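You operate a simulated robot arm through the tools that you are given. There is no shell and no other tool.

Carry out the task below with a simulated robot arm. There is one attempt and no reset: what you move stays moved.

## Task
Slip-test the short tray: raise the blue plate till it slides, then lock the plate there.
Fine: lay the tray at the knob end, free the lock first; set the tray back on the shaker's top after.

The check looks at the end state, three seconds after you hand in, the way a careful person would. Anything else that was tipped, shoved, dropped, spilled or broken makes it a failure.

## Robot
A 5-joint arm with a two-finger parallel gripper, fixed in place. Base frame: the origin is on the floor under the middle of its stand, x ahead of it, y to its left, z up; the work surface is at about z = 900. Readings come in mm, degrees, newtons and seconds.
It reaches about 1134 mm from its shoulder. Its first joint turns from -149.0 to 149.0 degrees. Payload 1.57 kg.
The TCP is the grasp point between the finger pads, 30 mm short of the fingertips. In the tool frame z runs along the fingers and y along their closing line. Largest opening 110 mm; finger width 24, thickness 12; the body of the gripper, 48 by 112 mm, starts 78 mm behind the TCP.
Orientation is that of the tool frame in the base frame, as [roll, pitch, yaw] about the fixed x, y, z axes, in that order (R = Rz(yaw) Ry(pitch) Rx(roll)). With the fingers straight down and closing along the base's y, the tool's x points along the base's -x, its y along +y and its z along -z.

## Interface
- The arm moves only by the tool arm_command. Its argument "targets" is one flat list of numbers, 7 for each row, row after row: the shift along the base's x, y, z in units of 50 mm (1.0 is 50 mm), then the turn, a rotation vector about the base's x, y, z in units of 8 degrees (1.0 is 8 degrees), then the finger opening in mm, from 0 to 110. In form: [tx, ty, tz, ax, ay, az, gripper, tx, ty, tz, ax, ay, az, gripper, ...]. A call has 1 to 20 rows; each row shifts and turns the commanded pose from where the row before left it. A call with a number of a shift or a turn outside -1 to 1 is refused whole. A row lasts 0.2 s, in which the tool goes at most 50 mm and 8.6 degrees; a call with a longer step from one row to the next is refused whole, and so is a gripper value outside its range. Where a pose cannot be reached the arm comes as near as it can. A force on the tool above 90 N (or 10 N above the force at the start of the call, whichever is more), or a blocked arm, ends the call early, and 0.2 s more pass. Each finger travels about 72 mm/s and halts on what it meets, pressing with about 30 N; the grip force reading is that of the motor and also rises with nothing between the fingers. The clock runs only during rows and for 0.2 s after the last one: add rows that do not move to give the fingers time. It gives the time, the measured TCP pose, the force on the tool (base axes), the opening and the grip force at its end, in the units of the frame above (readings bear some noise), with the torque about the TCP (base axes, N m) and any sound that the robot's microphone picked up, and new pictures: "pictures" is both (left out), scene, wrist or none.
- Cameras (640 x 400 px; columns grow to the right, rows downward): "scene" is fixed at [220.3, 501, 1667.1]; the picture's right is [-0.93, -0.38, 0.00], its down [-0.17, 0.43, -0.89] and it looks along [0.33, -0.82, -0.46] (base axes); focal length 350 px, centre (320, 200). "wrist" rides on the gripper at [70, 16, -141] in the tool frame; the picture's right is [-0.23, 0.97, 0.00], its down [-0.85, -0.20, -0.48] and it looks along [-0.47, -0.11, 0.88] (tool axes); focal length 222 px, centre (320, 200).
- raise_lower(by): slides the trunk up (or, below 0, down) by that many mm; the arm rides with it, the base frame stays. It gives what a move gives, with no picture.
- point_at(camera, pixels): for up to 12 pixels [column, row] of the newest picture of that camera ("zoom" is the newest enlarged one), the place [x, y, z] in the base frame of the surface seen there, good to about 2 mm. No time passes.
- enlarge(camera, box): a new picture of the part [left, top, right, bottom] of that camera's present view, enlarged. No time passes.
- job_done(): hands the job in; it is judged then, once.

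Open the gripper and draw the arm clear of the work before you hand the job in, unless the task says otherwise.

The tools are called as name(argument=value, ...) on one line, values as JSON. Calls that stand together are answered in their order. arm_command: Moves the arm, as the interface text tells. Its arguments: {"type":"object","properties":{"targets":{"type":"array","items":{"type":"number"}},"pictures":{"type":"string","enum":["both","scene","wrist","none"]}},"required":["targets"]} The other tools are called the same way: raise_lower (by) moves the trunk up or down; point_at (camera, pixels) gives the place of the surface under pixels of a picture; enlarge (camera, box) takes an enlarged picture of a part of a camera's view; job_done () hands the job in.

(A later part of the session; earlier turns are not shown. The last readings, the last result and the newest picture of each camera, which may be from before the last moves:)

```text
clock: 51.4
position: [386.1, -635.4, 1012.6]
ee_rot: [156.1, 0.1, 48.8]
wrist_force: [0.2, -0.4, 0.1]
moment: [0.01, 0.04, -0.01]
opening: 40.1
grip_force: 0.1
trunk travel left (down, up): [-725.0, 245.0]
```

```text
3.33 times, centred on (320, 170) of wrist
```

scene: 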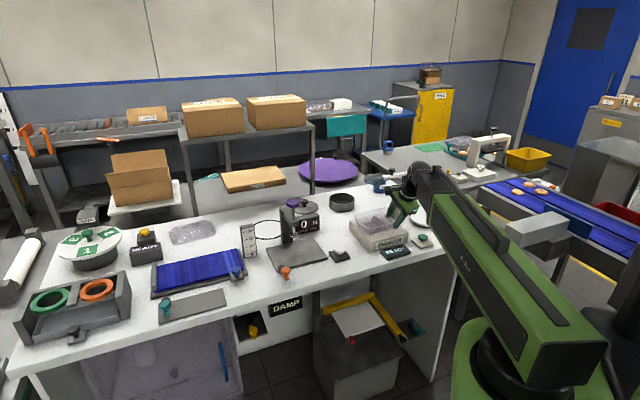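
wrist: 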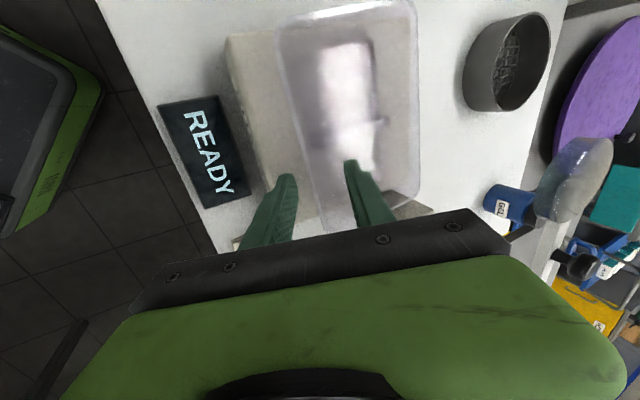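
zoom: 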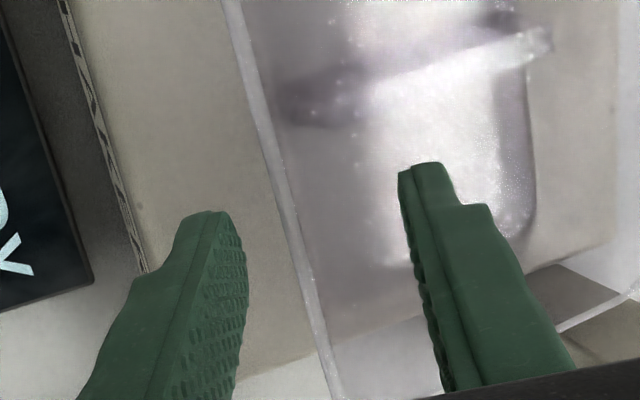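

The near rim runs cleanly between the two fingers. I'll lower the last 15 mm and close on the wall.

raise_lower(by=-15)

arm_command(targets=[0, 0, 0, 0, 0, 0, 40], pictures="both")

enlarge(camera="scene", box=[350, 180, 430, 250])

enlarge(camera="wrist", box=[240, 110, 400, 230])

```text
clock: 52.0
position: [385.6, -635.0, 998.4]
ee_rot: [156.1, 0.0, 48.8]
wrist_force: [0.1, -0.2, -0.3]
moment: [-0.01, -0.02, 0.0]
opening: 40.2
grip_force: 0.0
trunk travel left (down, up): [-710.0, 260.0]
```

```text
clock: 52.4
position: [385.7, -635.4, 997.0]
ee_rot: [156.1, -0.1, 48.7]
wrist_force: [-0.2, 0.7, 0.4]
moment: [0.02, 0.0, -0.01]
opening: 40.1
grip_force: 0.0
trunk travel left (down, up): [-710.0, 260.0]
```

scene: 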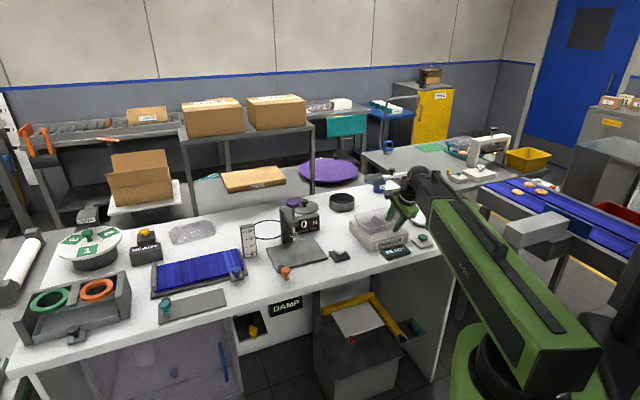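
wrist: 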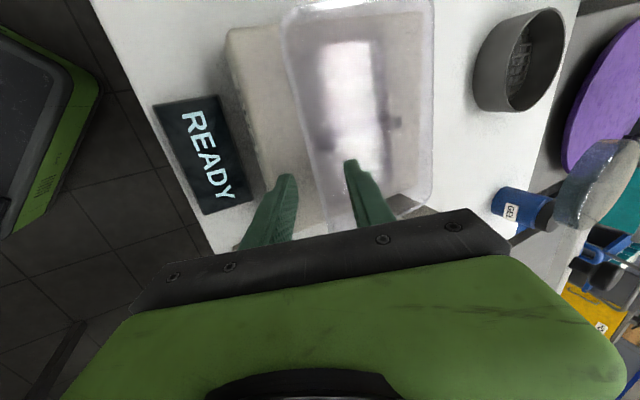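

```text
5.71 times, centred on (390, 215) of scene
```

zoom: 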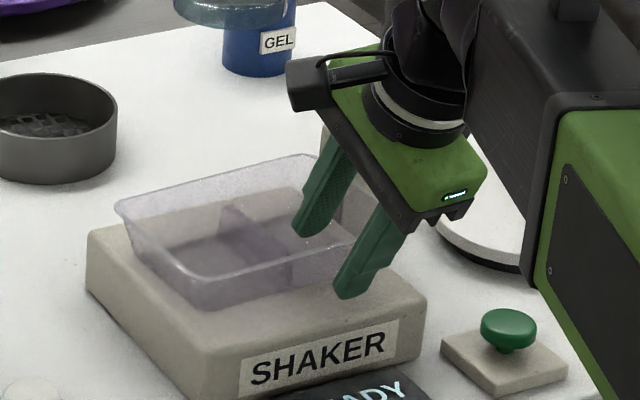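

```text
3.33 times, centred on (320, 170) of wrist
```

zoom: 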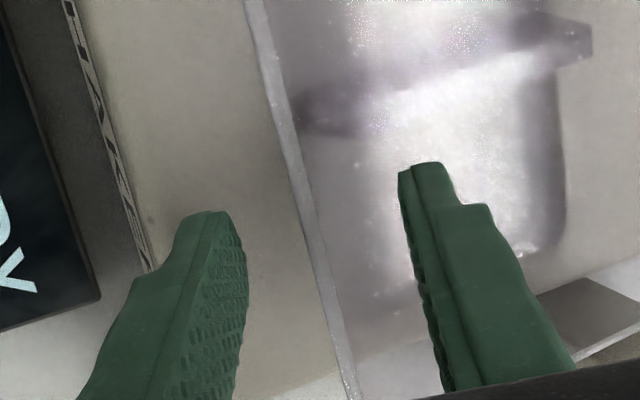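

Fingers straddle the wall. I'll close gradually.

arm_command(targets=[0, 0, 0, 0, 0, 0, 25, 0, 0, 0, 0, 0, 0, 12, 0, 0, 0, 0, 0, 0, 5, 0, 0, 0, 0, 0, 0, 0, 0, 0, 0, 0, 0, 0, 0, 0, 0, 0, 0, 0, 0, 0], pictures="both")

enlarge(camera="scene", box=[350, 180, 430, 250])

enlarge(camera="wrist", box=[240, 110, 400, 230])

```text
clock: 53.8
position: [385.5, -635.2, 996.9]
ee_rot: [156.1, 0.1, 48.7]
wrist_force: [-0.3, -0.5, -0.5]
moment: [0.02, 0.03, 0.02]
opening: 1.1
grip_force: 23.0
trunk travel left (down, up): [-710.0, 260.0]
```

scene: 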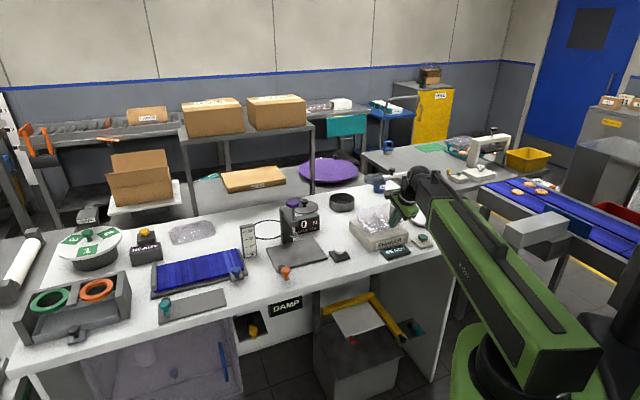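
wrist: 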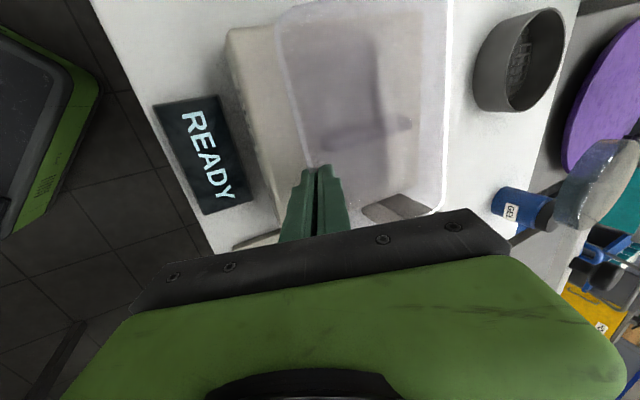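

```text
5.71 times, centred on (390, 215) of scene
```

zoom: 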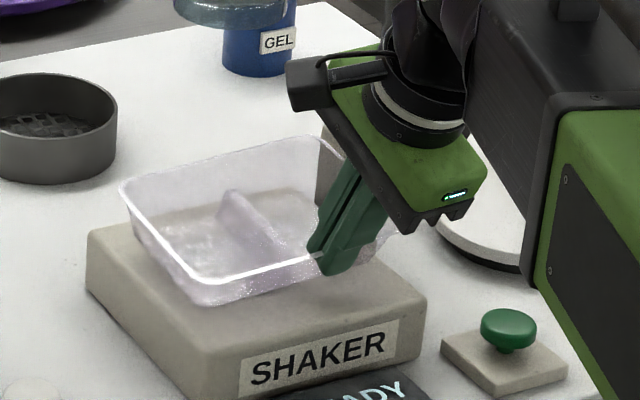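

```text
3.33 times, centred on (320, 170) of wrist
```

zoom: 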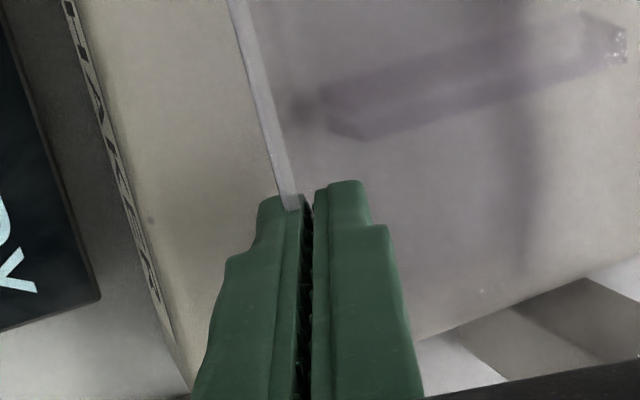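

The tray is gripped (opening 1.1 mm, 23 N), but it seems to have rocked with its far side lifting, so the wall is steeper than 24°. I'll measure the far rim and the base to see how much it tilted.

point_at(camera="wrist", pixels=[[447, 20], [445, 60], [444, 100], [443, 150], [440, 190], [430, 212], [275, 60], [283, 90], [290, 115], [297, 140], [435, 211], [446, 130]])

enlarge(camera="scene", box=[345, 195, 415, 250])

```text
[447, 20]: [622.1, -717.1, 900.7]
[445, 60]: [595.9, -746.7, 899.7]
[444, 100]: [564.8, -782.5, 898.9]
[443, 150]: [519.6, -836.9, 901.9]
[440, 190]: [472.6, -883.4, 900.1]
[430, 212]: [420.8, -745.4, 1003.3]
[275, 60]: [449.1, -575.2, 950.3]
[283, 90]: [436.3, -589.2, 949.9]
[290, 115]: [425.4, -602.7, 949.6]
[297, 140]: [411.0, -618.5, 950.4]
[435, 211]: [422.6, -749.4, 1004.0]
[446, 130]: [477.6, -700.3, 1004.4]
```

```text
7.27 times, centred on (380, 222) of scene
```

zoom: 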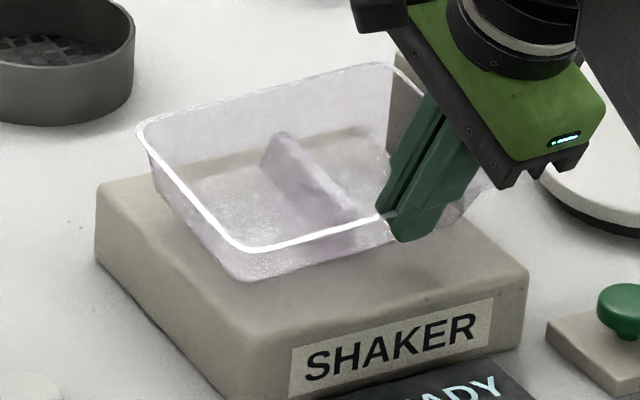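

The far rim is at 1004 against 988 before, so the tray rocked about 8°: the wall slope is nearer 16°. It is held, so I'll lift 20 mm and rotate 8° back to level the tray in the air.

raise_lower(by=20)

arm_command(targets=[0, 0, 0, 0.33, 0.376, 0, 0, 0, 0, 0, 0.33, 0.376, 0, 0, 0, 0, 0, 0, 0, 0, 0], pictures="both")

enlarge(camera="scene", box=[345, 185, 425, 250])

enlarge(camera="wrist", box=[240, 70, 480, 230])

```text
clock: 54.5
position: [385.6, -635.1, 1018.0]
ee_rot: [156.1, 0.1, 48.7]
wrist_force: [-0.8, 0.1, -0.3]
moment: [-0.03, -0.04, 0.02]
opening: 1.4
grip_force: 22.9
trunk travel left (down, up): [-730.0, 240.0]
```

```text
clock: 55.3
position: [384.5, -633.7, 1006.6]
ee_rot: [164.1, 0.0, 48.8]
wrist_force: [0.4, 0.2, 0.1]
moment: [0.02, 0.02, -0.01]
opening: 1.3
grip_force: 23.3
out of reach, approached as far as the arm can: row 1, 2
trunk travel left (down, up): [-730.0, 240.0]
```

scene: 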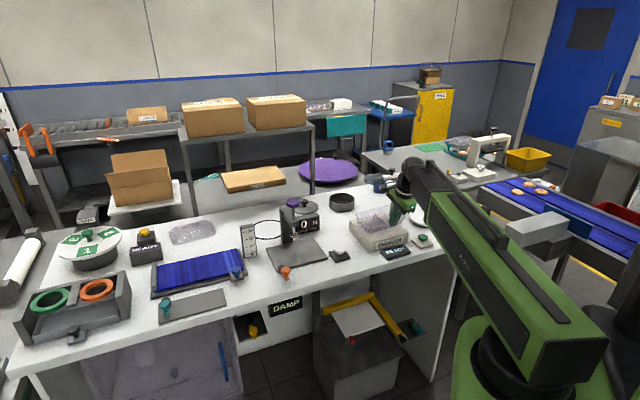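
wrist: 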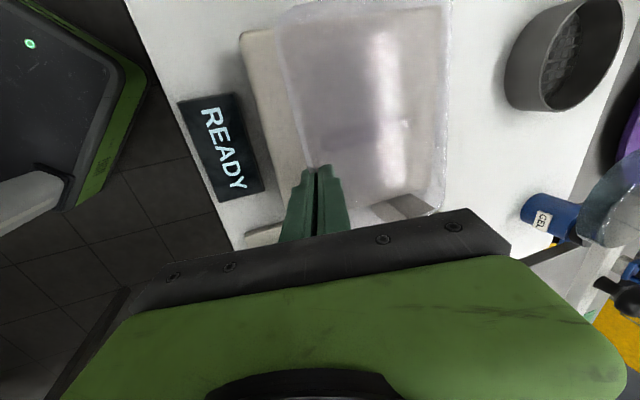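

```text
6.15 times, centred on (385, 218) of scene
```

zoom: 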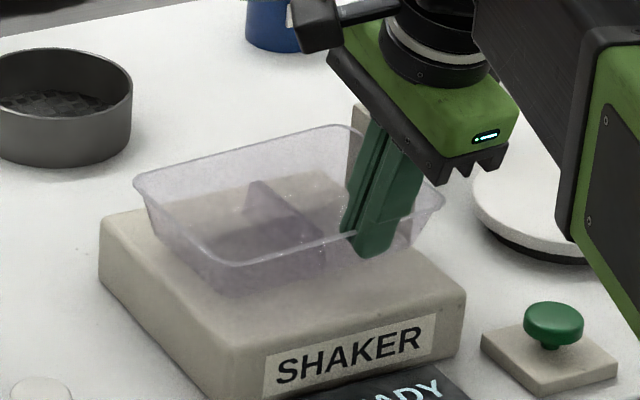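

```text
2.50 times, centred on (360, 150) of wrist
```

zoom: 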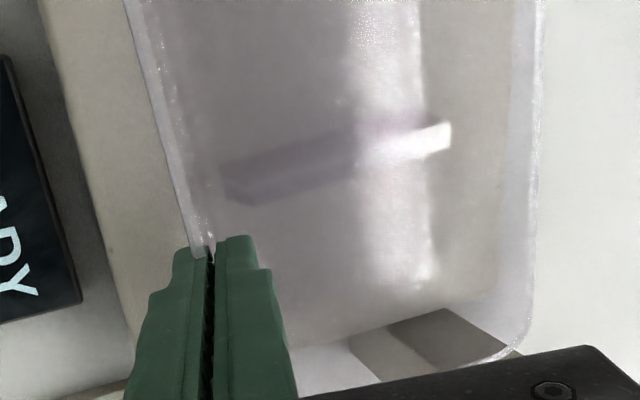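

The tray looks level now and follows the gripper. I'll verify by sampling its rim heights.

point_at(camera="zoom", pixels=[[150, 70], [160, 110], [172, 155], [185, 205], [530, 100], [525, 200], [528, 300], [515, 345], [536, 60], [528, 260], [490, 358], [195, 240]])

```text
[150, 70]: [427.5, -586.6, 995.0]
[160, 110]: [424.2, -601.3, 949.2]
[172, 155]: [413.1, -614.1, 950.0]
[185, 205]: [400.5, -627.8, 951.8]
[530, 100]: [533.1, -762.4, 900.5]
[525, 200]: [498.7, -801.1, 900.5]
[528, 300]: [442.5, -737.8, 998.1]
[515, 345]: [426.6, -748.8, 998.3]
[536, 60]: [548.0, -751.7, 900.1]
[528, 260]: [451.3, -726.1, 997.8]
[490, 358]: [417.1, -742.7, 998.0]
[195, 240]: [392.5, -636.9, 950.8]
```

The tray is level and lifted by about 8 mm (near rim 995, far rim 998). Before travelling I'll check the height of the tall things along the way: press knob, scale, lens stand, and green lever.

point_at(camera="scene", pixels=[[293, 201], [290, 206], [300, 212], [248, 225], [246, 222], [405, 172], [405, 201], [343, 195], [285, 268], [380, 182]])

raise_lower(by=200)

arm_command(targets=[0, 0, 0, 0, 0, 0, 0], pictures="both")

```text
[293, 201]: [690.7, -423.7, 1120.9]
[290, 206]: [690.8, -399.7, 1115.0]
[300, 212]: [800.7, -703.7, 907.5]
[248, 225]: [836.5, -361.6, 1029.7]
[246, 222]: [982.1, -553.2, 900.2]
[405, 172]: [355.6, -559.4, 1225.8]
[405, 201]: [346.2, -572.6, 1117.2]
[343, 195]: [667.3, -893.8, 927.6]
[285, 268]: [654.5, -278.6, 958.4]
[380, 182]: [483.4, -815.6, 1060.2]
```

```text
clock: 57.5
position: [384.8, -633.1, 1205.9]
ee_rot: [164.1, 0.0, 48.8]
wrist_force: [-0.7, 1.1, -0.3]
moment: [0.0, 0.0, -0.02]
opening: 1.1
grip_force: 22.7
trunk travel left (down, up): [-930.0, 40.0]
```

```text
clock: 57.9
position: [384.9, -633.5, 1206.5]
ee_rot: [164.1, 0.0, 48.7]
wrist_force: [-1.0, 0.7, -0.7]
moment: [0.0, 0.03, -0.02]
opening: 1.4
grip_force: 22.6
trunk travel left (down, up): [-930.0, 40.0]
```

scene: 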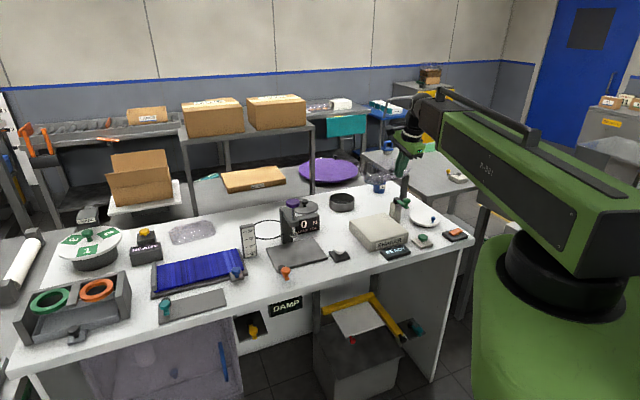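
wrist: 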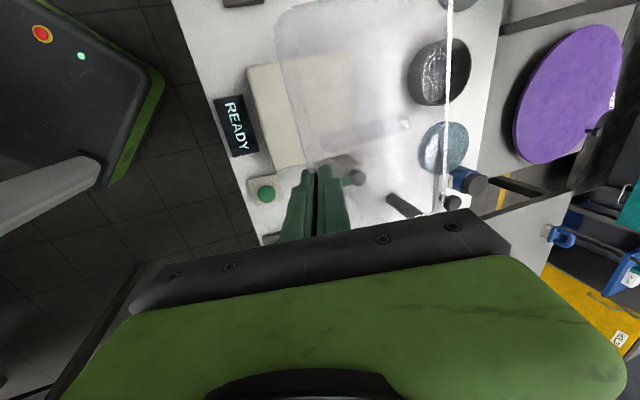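

The tray is held well clear of the shaker. The press's purple knob tops out at 1121, so I'll raise 35 mm more and travel gently to the plate, turning -3.9° to match the plate's axis.

raise_lower(by=35)

arm_command(targets=[0.26, 0.229, 0, 0, 0, -0.027, 0, 0.52, 0.458, 0, 0, 0, -0.027, 0, 0.52, 0.458, 0, 0, 0, -0.027, 0, 0.52, 0.458, 0, 0, 0, -0.027, 0, 0.52, 0.458, 0, 0, 0, -0.027, 0, 0.52, 0.458, 0, 0, 0, -0.027, 0, 0.52, 0.458, 0, 0, 0, -0.027, 0, 0.52, 0.458, 0, 0, 0, -0.027, 0, 0.52, 0.458, 0, 0, 0, -0.027, 0, 0.52, 0.458, 0, 0, 0, -0.027, 0, 0.52, 0.458, 0, 0, 0, -0.027, 0, 0.52, 0.458, 0, 0, 0, -0.027, 0, 0.52, 0.458, 0, 0, 0, -0.027, 0, 0.52, 0.458, 0, 0, 0, -0.027, 0, 0.52, 0.458, 0, 0, 0, -0.027, 0, 0.52, 0.458, 0, 0, 0, -0.027, 0, 0.52, 0.458, 0, 0, 0, -0.027, 0, 0.52, 0.458, 0, 0, 0, -0.028, 0, 0.26, 0.229, 0, 0, 0, 0, 0], pictures="both")

enlarge(camera="wrist", box=[240, 50, 480, 230])

```text
clock: 58.7
position: [385.9, -634.2, 1242.0]
ee_rot: [164.2, 0.0, 48.7]
wrist_force: [-0.2, -0.1, -0.3]
moment: [0.0, 0.02, -0.03]
opening: 1.3
grip_force: 23.2
trunk travel left (down, up): [-965.0, 5.0]
```

```text
clock: 62.7
position: [853.2, -219.4, 1241.1]
ee_rot: [164.0, -0.1, 44.8]
wrist_force: [0.0, 0.3, -0.7]
moment: [0.03, 0.03, 0.0]
opening: 1.0
grip_force: 23.9
trunk travel left (down, up): [-965.0, 5.0]
```

scene: 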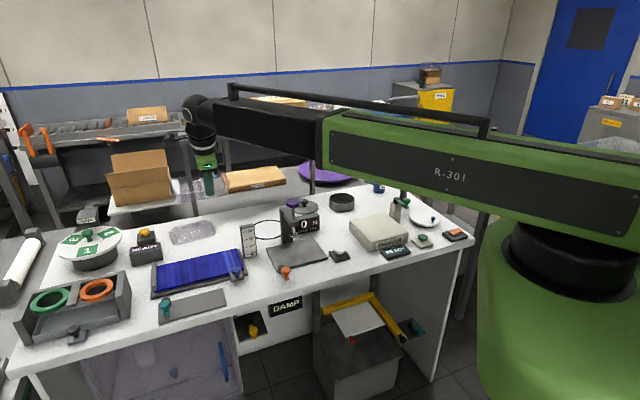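
wrist: 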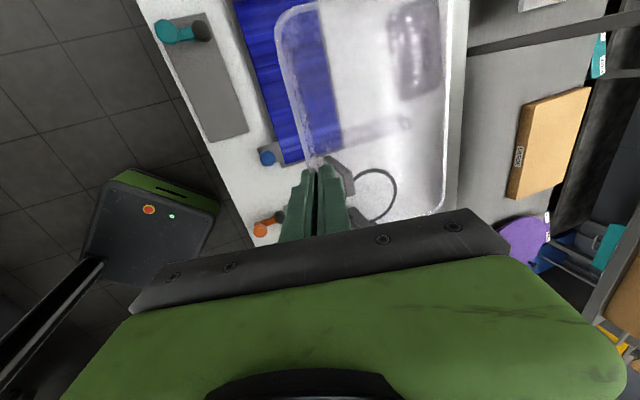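

```text
2.22 times, centred on (360, 140) of wrist
```

zoom: 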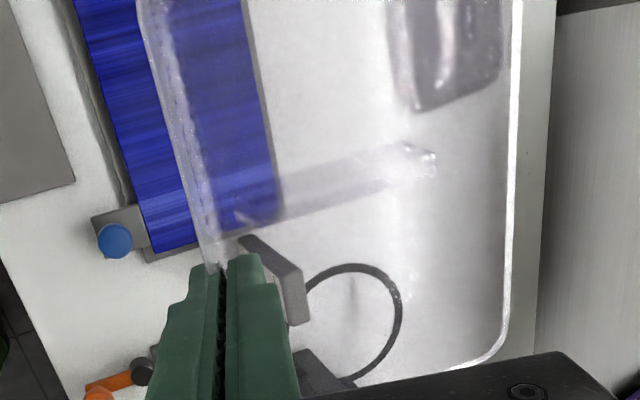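

The tray is in place above the plate. I'll lower 205 mm, to about 60 mm above the plate, and check its alignment.

raise_lower(by=-205)

arm_command(targets=[0, 0, 0, 0, 0, 0, 0], pictures="both")

enlarge(camera="scene", box=[140, 220, 270, 310])

enlarge(camera="wrist", box=[240, 50, 480, 230])

point_at(camera="zoom", pixels=[[130, 20], [140, 60], [150, 100], [165, 150], [180, 205], [195, 250], [515, 60], [513, 120], [511, 200], [508, 280], [500, 340], [460, 360]])

```text
clock: 64.9
position: [852.5, -218.3, 1035.9]
ee_rot: [164.1, 0.0, 44.9]
wrist_force: [0.4, -0.4, 0.4]
moment: [-0.01, 0.0, 0.01]
opening: 1.1
grip_force: 22.9
trunk travel left (down, up): [-760.0, 210.0]
```

```text
clock: 65.3
position: [853.2, -219.2, 1036.3]
ee_rot: [164.1, 0.1, 44.8]
wrist_force: [0.0, 0.1, -0.6]
moment: [-0.04, 0.04, 0.0]
opening: 1.4
grip_force: 23.1
trunk travel left (down, up): [-760.0, 210.0]
```

scene: 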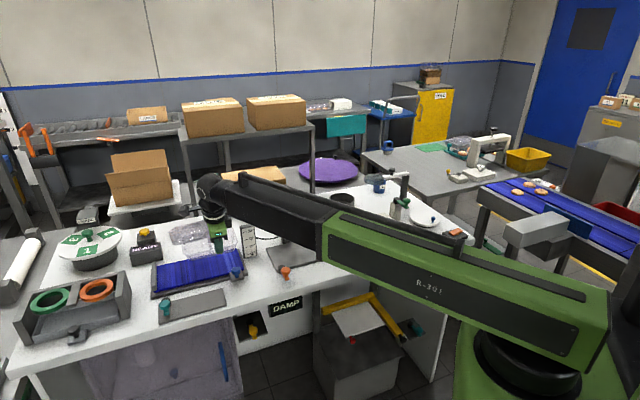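
wrist: 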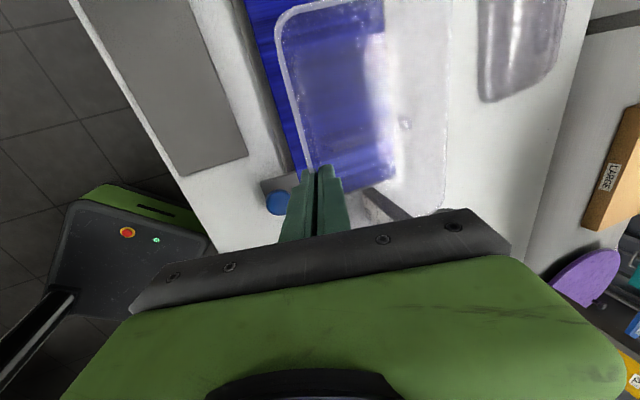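

```text
4.44 times, centred on (205, 265) of scene
```

zoom: 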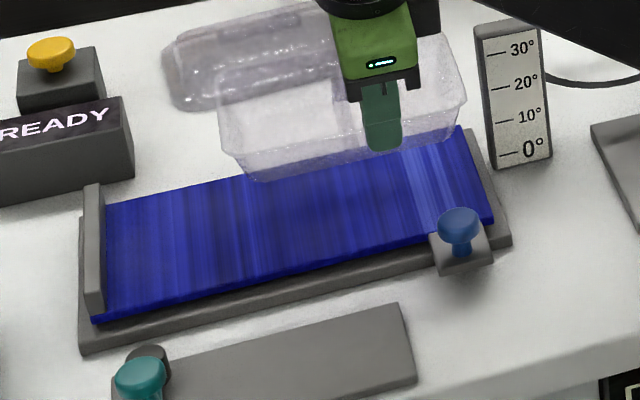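

```text
2.22 times, centred on (360, 140) of wrist
```

zoom: 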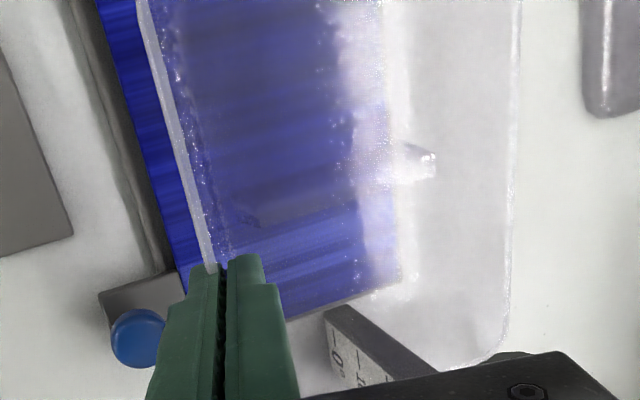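

```text
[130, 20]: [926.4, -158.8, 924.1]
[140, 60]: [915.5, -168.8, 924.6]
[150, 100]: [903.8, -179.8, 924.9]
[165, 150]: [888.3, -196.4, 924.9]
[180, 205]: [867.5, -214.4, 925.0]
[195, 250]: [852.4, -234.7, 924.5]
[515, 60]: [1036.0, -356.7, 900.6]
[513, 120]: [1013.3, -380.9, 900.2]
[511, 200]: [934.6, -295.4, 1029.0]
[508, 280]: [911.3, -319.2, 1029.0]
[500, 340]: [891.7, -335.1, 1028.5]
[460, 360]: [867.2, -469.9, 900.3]
```

The far rim sits about 7 mm short of centred. I'll sample the near rim along the light line (150,45)–(203,235) to confirm.

point_at(camera="zoom", pixels=[[150, 40], [158, 75], [164, 100], [172, 130], [180, 160], [190, 195], [198, 220], [205, 245], [505, 320], [490, 350], [512, 160], [509, 240]])

```text
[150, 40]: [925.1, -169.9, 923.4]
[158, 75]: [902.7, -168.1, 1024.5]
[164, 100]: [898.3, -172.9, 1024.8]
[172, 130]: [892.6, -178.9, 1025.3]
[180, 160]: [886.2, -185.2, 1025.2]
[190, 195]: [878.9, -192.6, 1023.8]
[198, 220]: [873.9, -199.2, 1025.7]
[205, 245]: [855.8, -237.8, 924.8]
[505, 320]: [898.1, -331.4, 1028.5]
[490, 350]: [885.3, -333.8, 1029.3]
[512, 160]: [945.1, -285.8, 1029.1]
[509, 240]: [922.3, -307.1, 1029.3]
```

The tray is about 6 mm too near and tilted about 2°. I'll shift it to centre on the plate, level it, and then lower to about 7 mm above the plate.

arm_command(targets=[0.084, -0.086, 0, 0.177, 0.177, 0, 0, 0, 0, 0, 0, 0, 0, 0], pictures="none")

raise_lower(by=-52)

arm_command(targets=[0, 0, 0, 0, 0, 0, 0], pictures="both")

enlarge(camera="scene", box=[140, 220, 270, 310])

enlarge(camera="wrist", box=[240, 50, 480, 230])

```text
clock: 65.9
position: [856.7, -222.7, 1033.5]
ee_rot: [166.1, 0.0, 44.8]
wrist_force: [-0.6, -0.7, 0.2]
moment: [-0.02, -0.03, 0.01]
opening: 1.4
grip_force: 22.9
trunk travel left (down, up): [-760.0, 210.0]
```

```text
clock: 66.8
position: [856.8, -223.8, 982.6]
ee_rot: [166.1, 0.0, 44.8]
wrist_force: [-0.4, 0.2, -0.3]
moment: [0.0, 0.0, 0.0]
opening: 1.3
grip_force: 22.5
trunk travel left (down, up): [-708.0, 262.0]
```

```text
clock: 67.2
position: [858.2, -222.5, 981.5]
ee_rot: [166.1, 0.1, 44.8]
wrist_force: [-0.3, -0.8, 0.0]
moment: [0.0, 0.0, 0.04]
opening: 1.3
grip_force: 22.9
trunk travel left (down, up): [-708.0, 262.0]
```

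scene: 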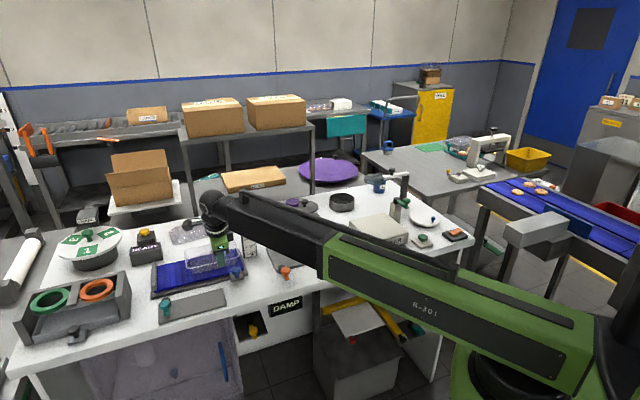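
wrist: 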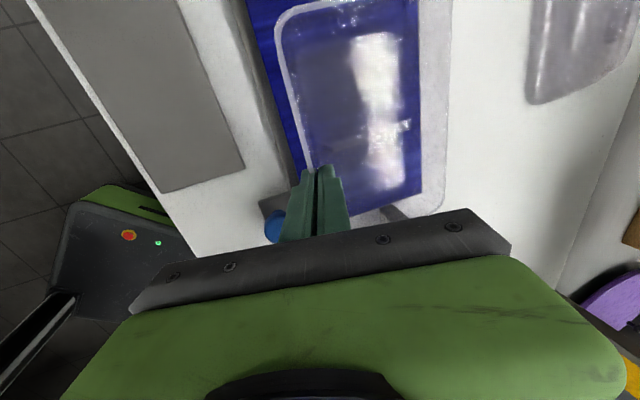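

```text
4.44 times, centred on (205, 265) of scene
```

zoom: 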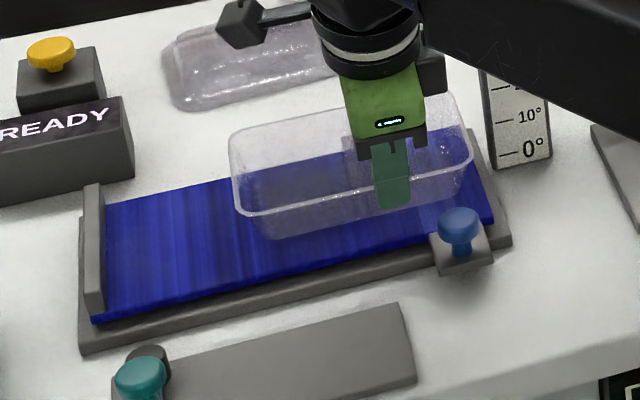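

```text
2.22 times, centred on (360, 140) of wrist
```

zoom: 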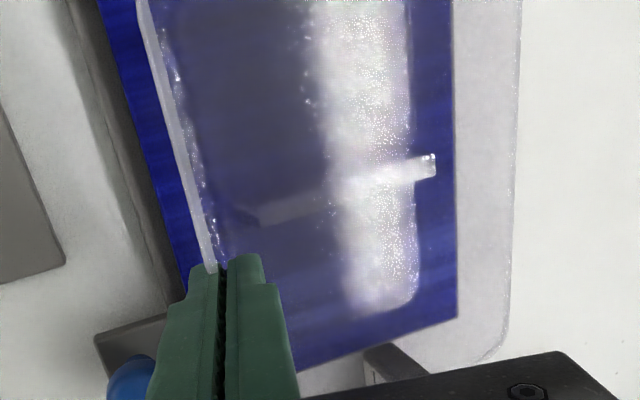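

The tray hovers about 8 mm above the plate. I'll check the rim heights, then lower in small steps while watching the force.

point_at(camera="zoom", pixels=[[150, 40], [160, 80], [175, 135], [190, 190], [203, 235], [516, 100], [513, 160], [511, 220], [508, 290], [500, 335], [150, 50], [183, 165]])

raise_lower(by=-6)

raise_lower(by=-2)

```text
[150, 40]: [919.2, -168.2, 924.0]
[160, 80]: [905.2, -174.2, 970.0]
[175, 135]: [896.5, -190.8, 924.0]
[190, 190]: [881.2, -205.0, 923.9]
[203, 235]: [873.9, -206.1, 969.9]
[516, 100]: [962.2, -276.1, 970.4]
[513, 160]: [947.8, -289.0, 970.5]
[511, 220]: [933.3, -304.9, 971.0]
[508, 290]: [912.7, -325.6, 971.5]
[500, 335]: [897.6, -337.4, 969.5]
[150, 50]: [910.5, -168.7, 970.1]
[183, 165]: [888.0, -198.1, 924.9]
```

```text
clock: 67.8
position: [857.2, -223.4, 975.0]
ee_rot: [166.1, -0.1, 44.7]
wrist_force: [-0.1, -0.1, 0.3]
moment: [0.02, 0.01, 0.0]
opening: 1.4
grip_force: 23.1
trunk travel left (down, up): [-702.0, 268.0]
```

```text
clock: 68.3
position: [857.3, -223.7, 974.3]
ee_rot: [166.1, 0.0, 44.7]
wrist_force: [-0.7, -0.1, 0.1]
moment: [-0.01, -0.02, 0.02]
opening: 1.2
grip_force: 23.4
trunk travel left (down, up): [-700.0, 270.0]
```

Rims are level at 970 before lowering 8 mm, so the base should be about touching. I'll lower 1 mm more and check the force.

raise_lower(by=-1)

raise_lower(by=-1)

```text
clock: 68.8
position: [856.7, -222.6, 974.4]
ee_rot: [166.0, 0.0, 44.8]
wrist_force: [1.7, 0.1, 2.6]
moment: [0.05, -0.13, 0.05]
opening: 1.1
grip_force: 23.5
trunk travel left (down, up): [-699.0, 271.0]
```

```text
clock: 69.3
position: [855.6, -222.8, 973.4]
ee_rot: [166.0, 0.1, 44.8]
wrist_force: [3.3, 0.8, 12.6]
moment: [-0.07, -0.25, -0.01]
opening: 1.5
grip_force: 23.2
trunk travel left (down, up): [-698.0, 272.0]
```

Contact (12.6 N). I'll back up 1 mm and open the fingers to release the tray on the plate.

raise_lower(by=1)

arm_command(targets=[0, 0, 0, 0, 0, 0, 8, 0, 0, 0, 0, 0, 0, 18, 0, 0, 0, 0, 0, 0, 30, 0, 0, 0, 0, 0, 0, 30], pictures="both")

enlarge(camera="scene", box=[140, 220, 270, 310])

enlarge(camera="wrist", box=[240, 50, 480, 230])

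```text
clock: 69.8
position: [856.5, -222.6, 972.3]
ee_rot: [166.0, 0.0, 44.8]
wrist_force: [0.4, 0.8, 4.4]
moment: [-0.04, -0.12, -0.03]
opening: 1.1
grip_force: 23.2
trunk travel left (down, up): [-699.0, 271.0]
```

```text
clock: 70.8
position: [856.9, -222.4, 973.6]
ee_rot: [166.1, 0.0, 44.9]
wrist_force: [1.1, 0.2, -0.6]
moment: [0.01, 0.0, 0.0]
opening: 30.0
grip_force: 0.0
trunk travel left (down, up): [-699.0, 271.0]
```

scene: 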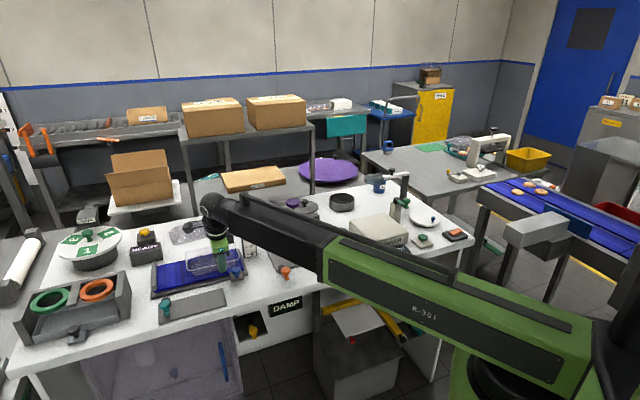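
wrist: 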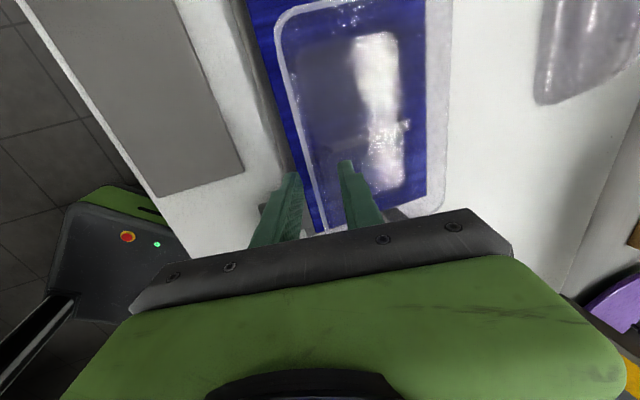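

```text
4.44 times, centred on (205, 265) of scene
```

zoom: 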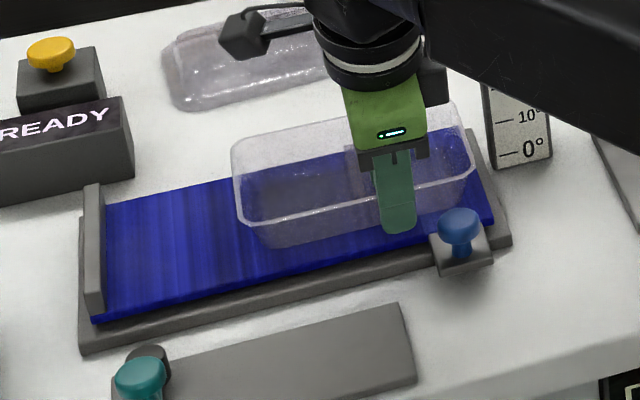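

```text
2.22 times, centred on (360, 140) of wrist
```

zoom: 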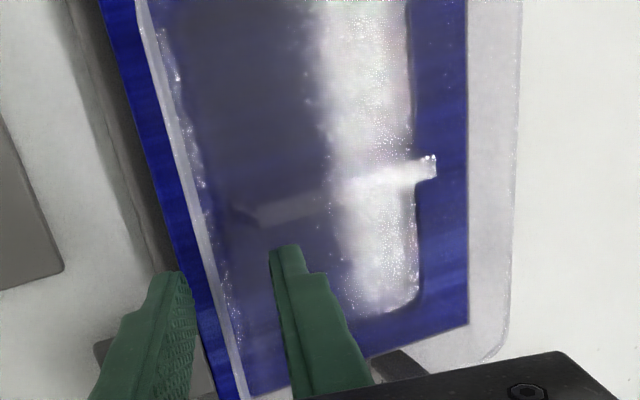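

The tray rests level on the plate at the knob end. I'll withdraw upward, straighten the tool, and return above the blue knob.

raise_lower(by=70)

arm_command(targets=[-0.36, 0.0, 0, 0.62, 0.62, 0, 45, -0.36, -0.005, 0, 0.62, 0.62, 0, 50, -0.35, -0.005, 0, 0, 0, 0, 50, 0, 0, 0, 0, 0, 0, 50], pictures="both")

enlarge(camera="wrist", box=[240, 50, 480, 230])

```text
clock: 71.9
position: [856.0, -222.4, 1042.0]
ee_rot: [166.1, -0.1, 44.8]
wrist_force: [-0.1, -0.4, -0.5]
moment: [0.02, -0.01, -0.02]
opening: 30.0
grip_force: 0.0
trunk travel left (down, up): [-769.0, 201.0]
```

```text
clock: 72.9
position: [804.2, -223.8, 1036.6]
ee_rot: [-179.9, 0.0, 44.9]
wrist_force: [0.3, 0.0, -1.1]
moment: [-0.01, 0.02, 0.03]
opening: 50.2
grip_force: 0.1
out of reach, approached as far as the arm can: row 1
trunk travel left (down, up): [-769.0, 201.0]
```

scene: 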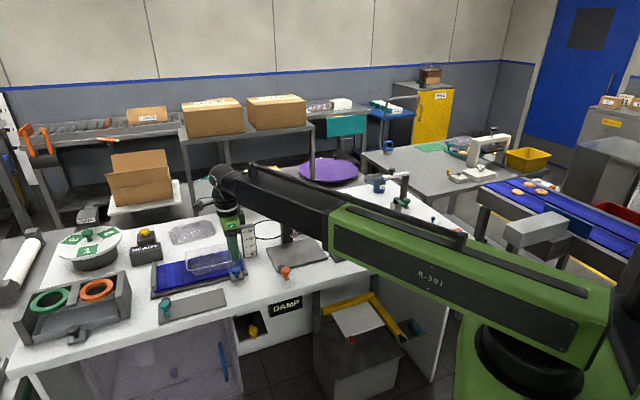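
wrist: 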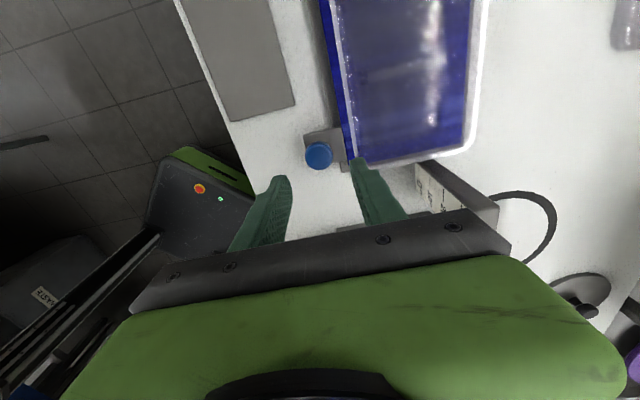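

```text
2.22 times, centred on (360, 140) of wrist
```

zoom: 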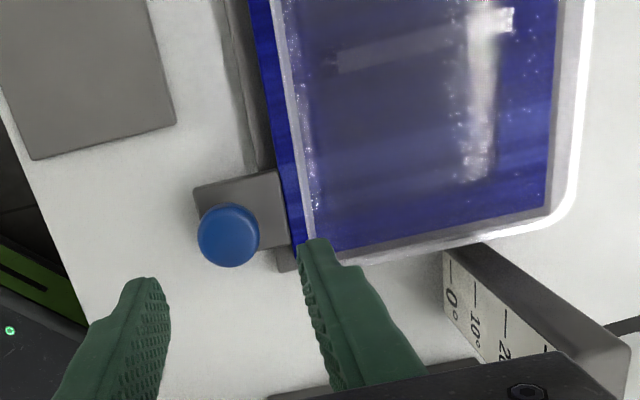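

The tray's near rim is at v ≈ -57 on the plate, close to where the plate-side finger comes down, so I'll use a narrower opening of 39. I'll re-check the knob's centre first.

point_at(camera="zoom", pixels=[[228, 235], [200, 235], [256, 235], [228, 208], [228, 263], [298, 130], [308, 200], [400, 255], [575, 150], [545, 228], [330, 250], [290, 160]])

arm_command(targets=[0, 0, 0, 0, 0, 0, 39, 0, 0, 0, 0, 0, 0, 39], pictures="none")

```text
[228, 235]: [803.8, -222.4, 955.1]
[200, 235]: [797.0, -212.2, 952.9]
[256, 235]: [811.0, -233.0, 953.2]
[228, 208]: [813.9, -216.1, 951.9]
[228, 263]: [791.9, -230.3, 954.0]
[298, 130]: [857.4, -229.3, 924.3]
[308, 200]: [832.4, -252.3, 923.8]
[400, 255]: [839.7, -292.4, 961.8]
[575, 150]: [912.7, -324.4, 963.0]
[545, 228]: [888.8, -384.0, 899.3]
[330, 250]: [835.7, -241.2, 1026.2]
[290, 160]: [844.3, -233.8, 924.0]
```

```text
clock: 73.5
position: [804.2, -224.2, 1036.2]
ee_rot: [-179.9, 0.0, 44.8]
wrist_force: [0.5, 0.7, 0.3]
moment: [-0.02, -0.04, 0.03]
opening: 38.9
grip_force: 0.1
trunk travel left (down, up): [-769.0, 201.0]
```

The knob centre is confirmed at (803.5,-222.9). I'll nudge by 1 mm, lower to z ≈ 961, and grip the knob.

arm_command(targets=[-0.014, 0.02, 0, 0, 0, 0, 39], pictures="none")

raise_lower(by=-60)

raise_lower(by=-15)

arm_command(targets=[0, 0, 0, 0, 0, 0, 20, 0, 0, 0, 0, 0, 0, 15, 0, 0, 0, 0, 0, 0, 15, 0, 0, 0, 0, 0, 0, 15], pictures="both")

enlarge(camera="scene", box=[140, 220, 270, 310])

enlarge(camera="wrist", box=[240, 50, 480, 230])

```text
clock: 73.9
position: [801.5, -222.3, 1036.1]
ee_rot: [-179.9, 0.0, 44.9]
wrist_force: [0.1, 0.1, 0.2]
moment: [0.03, -0.02, 0.0]
opening: 39.0
grip_force: 0.0
trunk travel left (down, up): [-769.0, 201.0]
```

```text
clock: 74.9
position: [803.4, -223.3, 976.7]
ee_rot: [-179.8, 0.1, 44.8]
wrist_force: [-0.1, -0.6, -0.3]
moment: [-0.01, 0.03, 0.02]
opening: 39.2
grip_force: 0.0
trunk travel left (down, up): [-709.0, 261.0]
```

```text
clock: 75.5
position: [801.8, -222.8, 961.0]
ee_rot: [-179.9, 0.0, 44.8]
wrist_force: [1.0, 0.8, 0.1]
moment: [0.01, 0.04, 0.03]
opening: 39.2
grip_force: 0.0
trunk travel left (down, up): [-694.0, 276.0]
```

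```text
clock: 76.5
position: [802.3, -222.1, 960.4]
ee_rot: [-179.9, 0.0, 44.8]
wrist_force: [2.1, -1.0, 1.3]
moment: [-0.03, -0.04, -0.01]
opening: 29.5
grip_force: 39.2
trunk travel left (down, up): [-694.0, 276.0]
```

scene: 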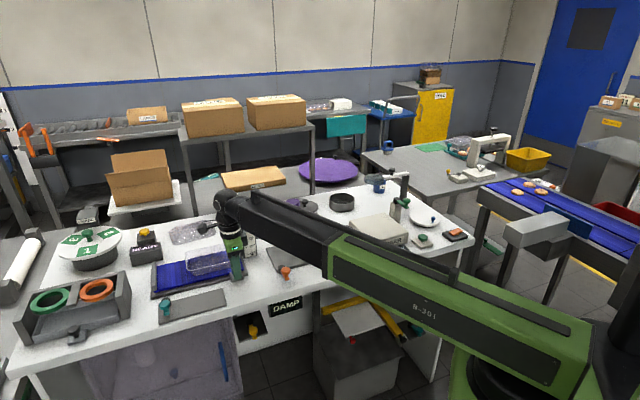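
wrist: 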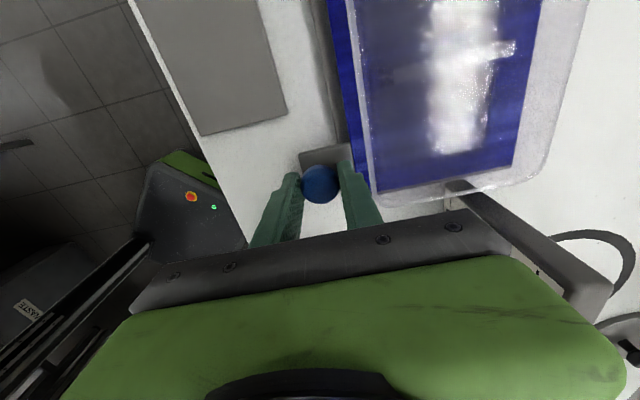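

```text
4.44 times, centred on (205, 265) of scene
```

zoom: 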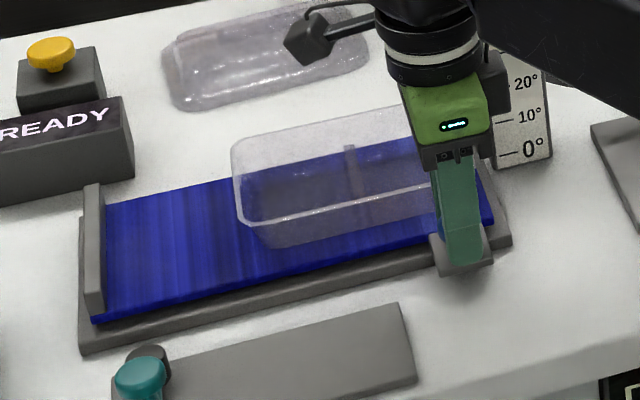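

```text
2.22 times, centred on (360, 140) of wrist
```

zoom: 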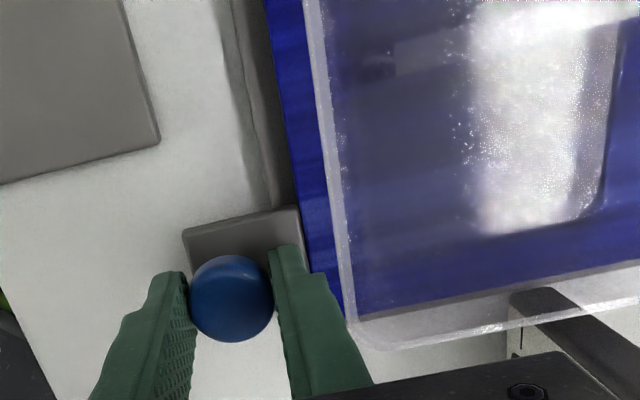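

The knob is gripped at 29.5. I'll raise in steps, following the arc toward the hinge after each: first 10 mm, then another 10 mm, with a look.

raise_lower(by=10)

arm_command(targets=[0.021, 0.021, 0, 0, 0, 0, 15], pictures="none")

raise_lower(by=10)

arm_command(targets=[0.028, 0.028, 0, 0, 0, 0, 15], pictures="both")

enlarge(camera="scene", box=[140, 220, 270, 310])

enlarge(camera="wrist", box=[240, 50, 480, 230])

```text
clock: 77.1
position: [803.5, -223.2, 970.6]
ee_rot: [-179.9, 0.0, 45.0]
wrist_force: [4.4, 4.1, -3.5]
moment: [-0.05, 0.15, 0.06]
opening: 30.0
grip_force: 38.8
trunk travel left (down, up): [-704.0, 266.0]
```

```text
clock: 77.5
position: [802.2, -222.3, 971.1]
ee_rot: [-179.9, 0.0, 44.8]
wrist_force: [1.2, 2.4, -1.2]
moment: [0.25, -0.17, 0.22]
opening: 29.9
grip_force: 39.2
trunk travel left (down, up): [-704.0, 266.0]
```

```text
clock: 78.1
position: [805.1, -220.7, 979.8]
ee_rot: [-179.8, 0.0, 44.8]
wrist_force: [4.5, 7.7, -4.1]
moment: [0.14, 0.15, -0.01]
opening: 30.0
grip_force: 39.2
trunk travel left (down, up): [-714.0, 256.0]
```

```text
clock: 78.5
position: [805.3, -221.2, 981.0]
ee_rot: [-179.9, 0.1, 44.9]
wrist_force: [-0.2, 4.3, -1.2]
moment: [0.27, -0.13, 0.27]
opening: 29.2
grip_force: 39.1
trunk travel left (down, up): [-714.0, 256.0]
```

scene: 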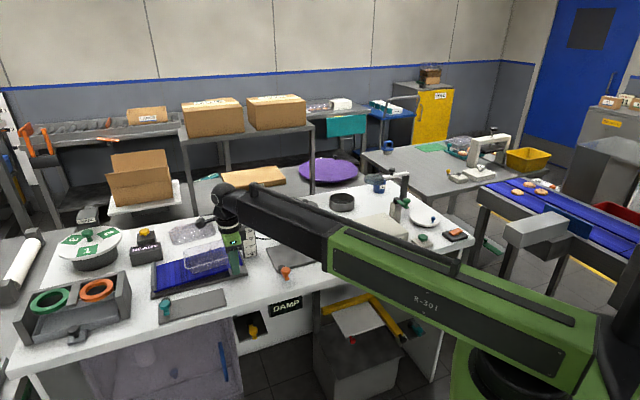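
wrist: 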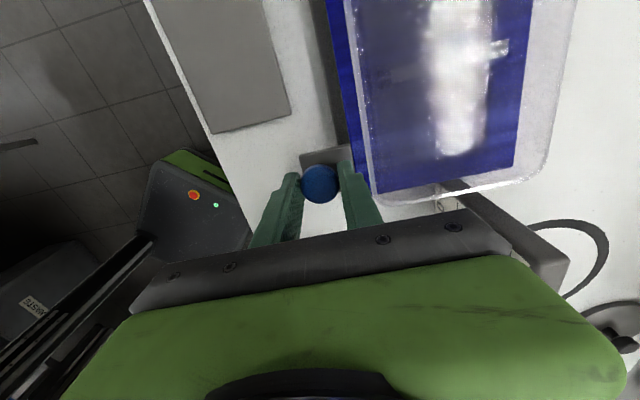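

```text
4.44 times, centred on (205, 265) of scene
```

zoom: 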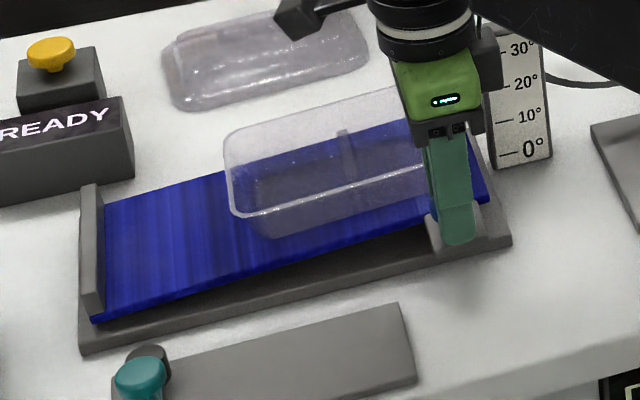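

```text
2.22 times, centred on (360, 140) of wrist
```

zoom: 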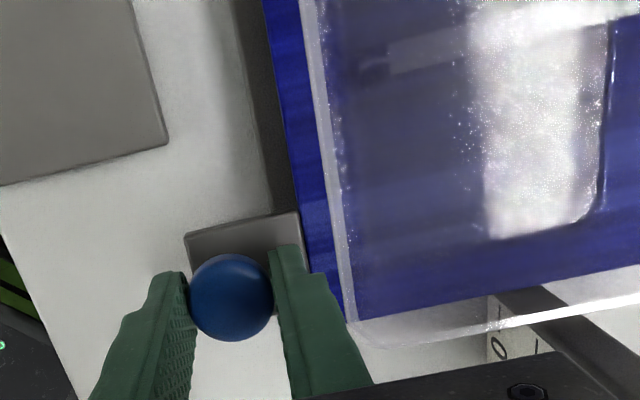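

The plate is at about 5° and the tray rides along unmoved (its corner is at zoom (350,340) as before). I'll raise another 10 mm.

raise_lower(by=10)

arm_command(targets=[0.037, 0.037, 0, 0, 0, 0, 15], pictures="wrist")

enlarge(camera="wrist", box=[240, 50, 480, 230])

```text
clock: 79.0
position: [805.0, -220.5, 990.7]
ee_rot: [-179.9, 0.1, 44.8]
wrist_force: [4.5, 8.8, -4.0]
moment: [0.03, 0.2, 0.0]
opening: 29.8
grip_force: 38.9
trunk travel left (down, up): [-724.0, 246.0]
```

```text
clock: 79.5
position: [806.0, -219.0, 992.2]
ee_rot: [-179.8, 0.1, 44.7]
wrist_force: [-3.2, 2.5, -1.6]
moment: [0.2, 0.04, 0.38]
opening: 29.6
grip_force: 38.7
trunk travel left (down, up): [-724.0, 246.0]
```

wrist: 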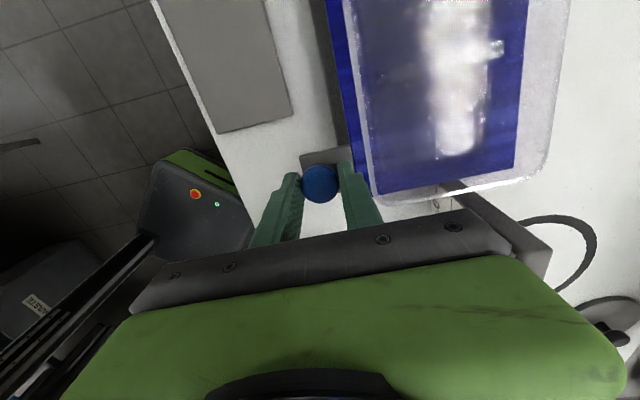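

```text
2.22 times, centred on (360, 140) of wrist
```

zoom: 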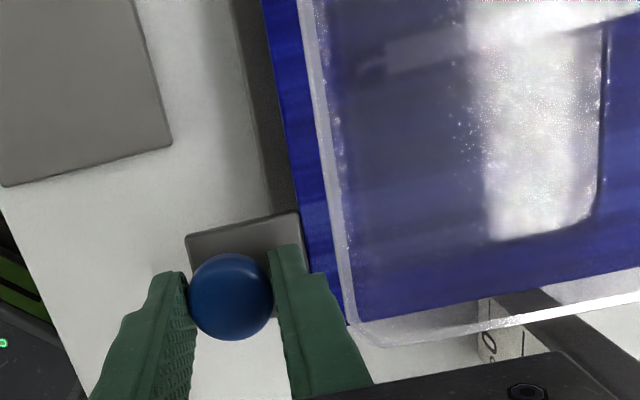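

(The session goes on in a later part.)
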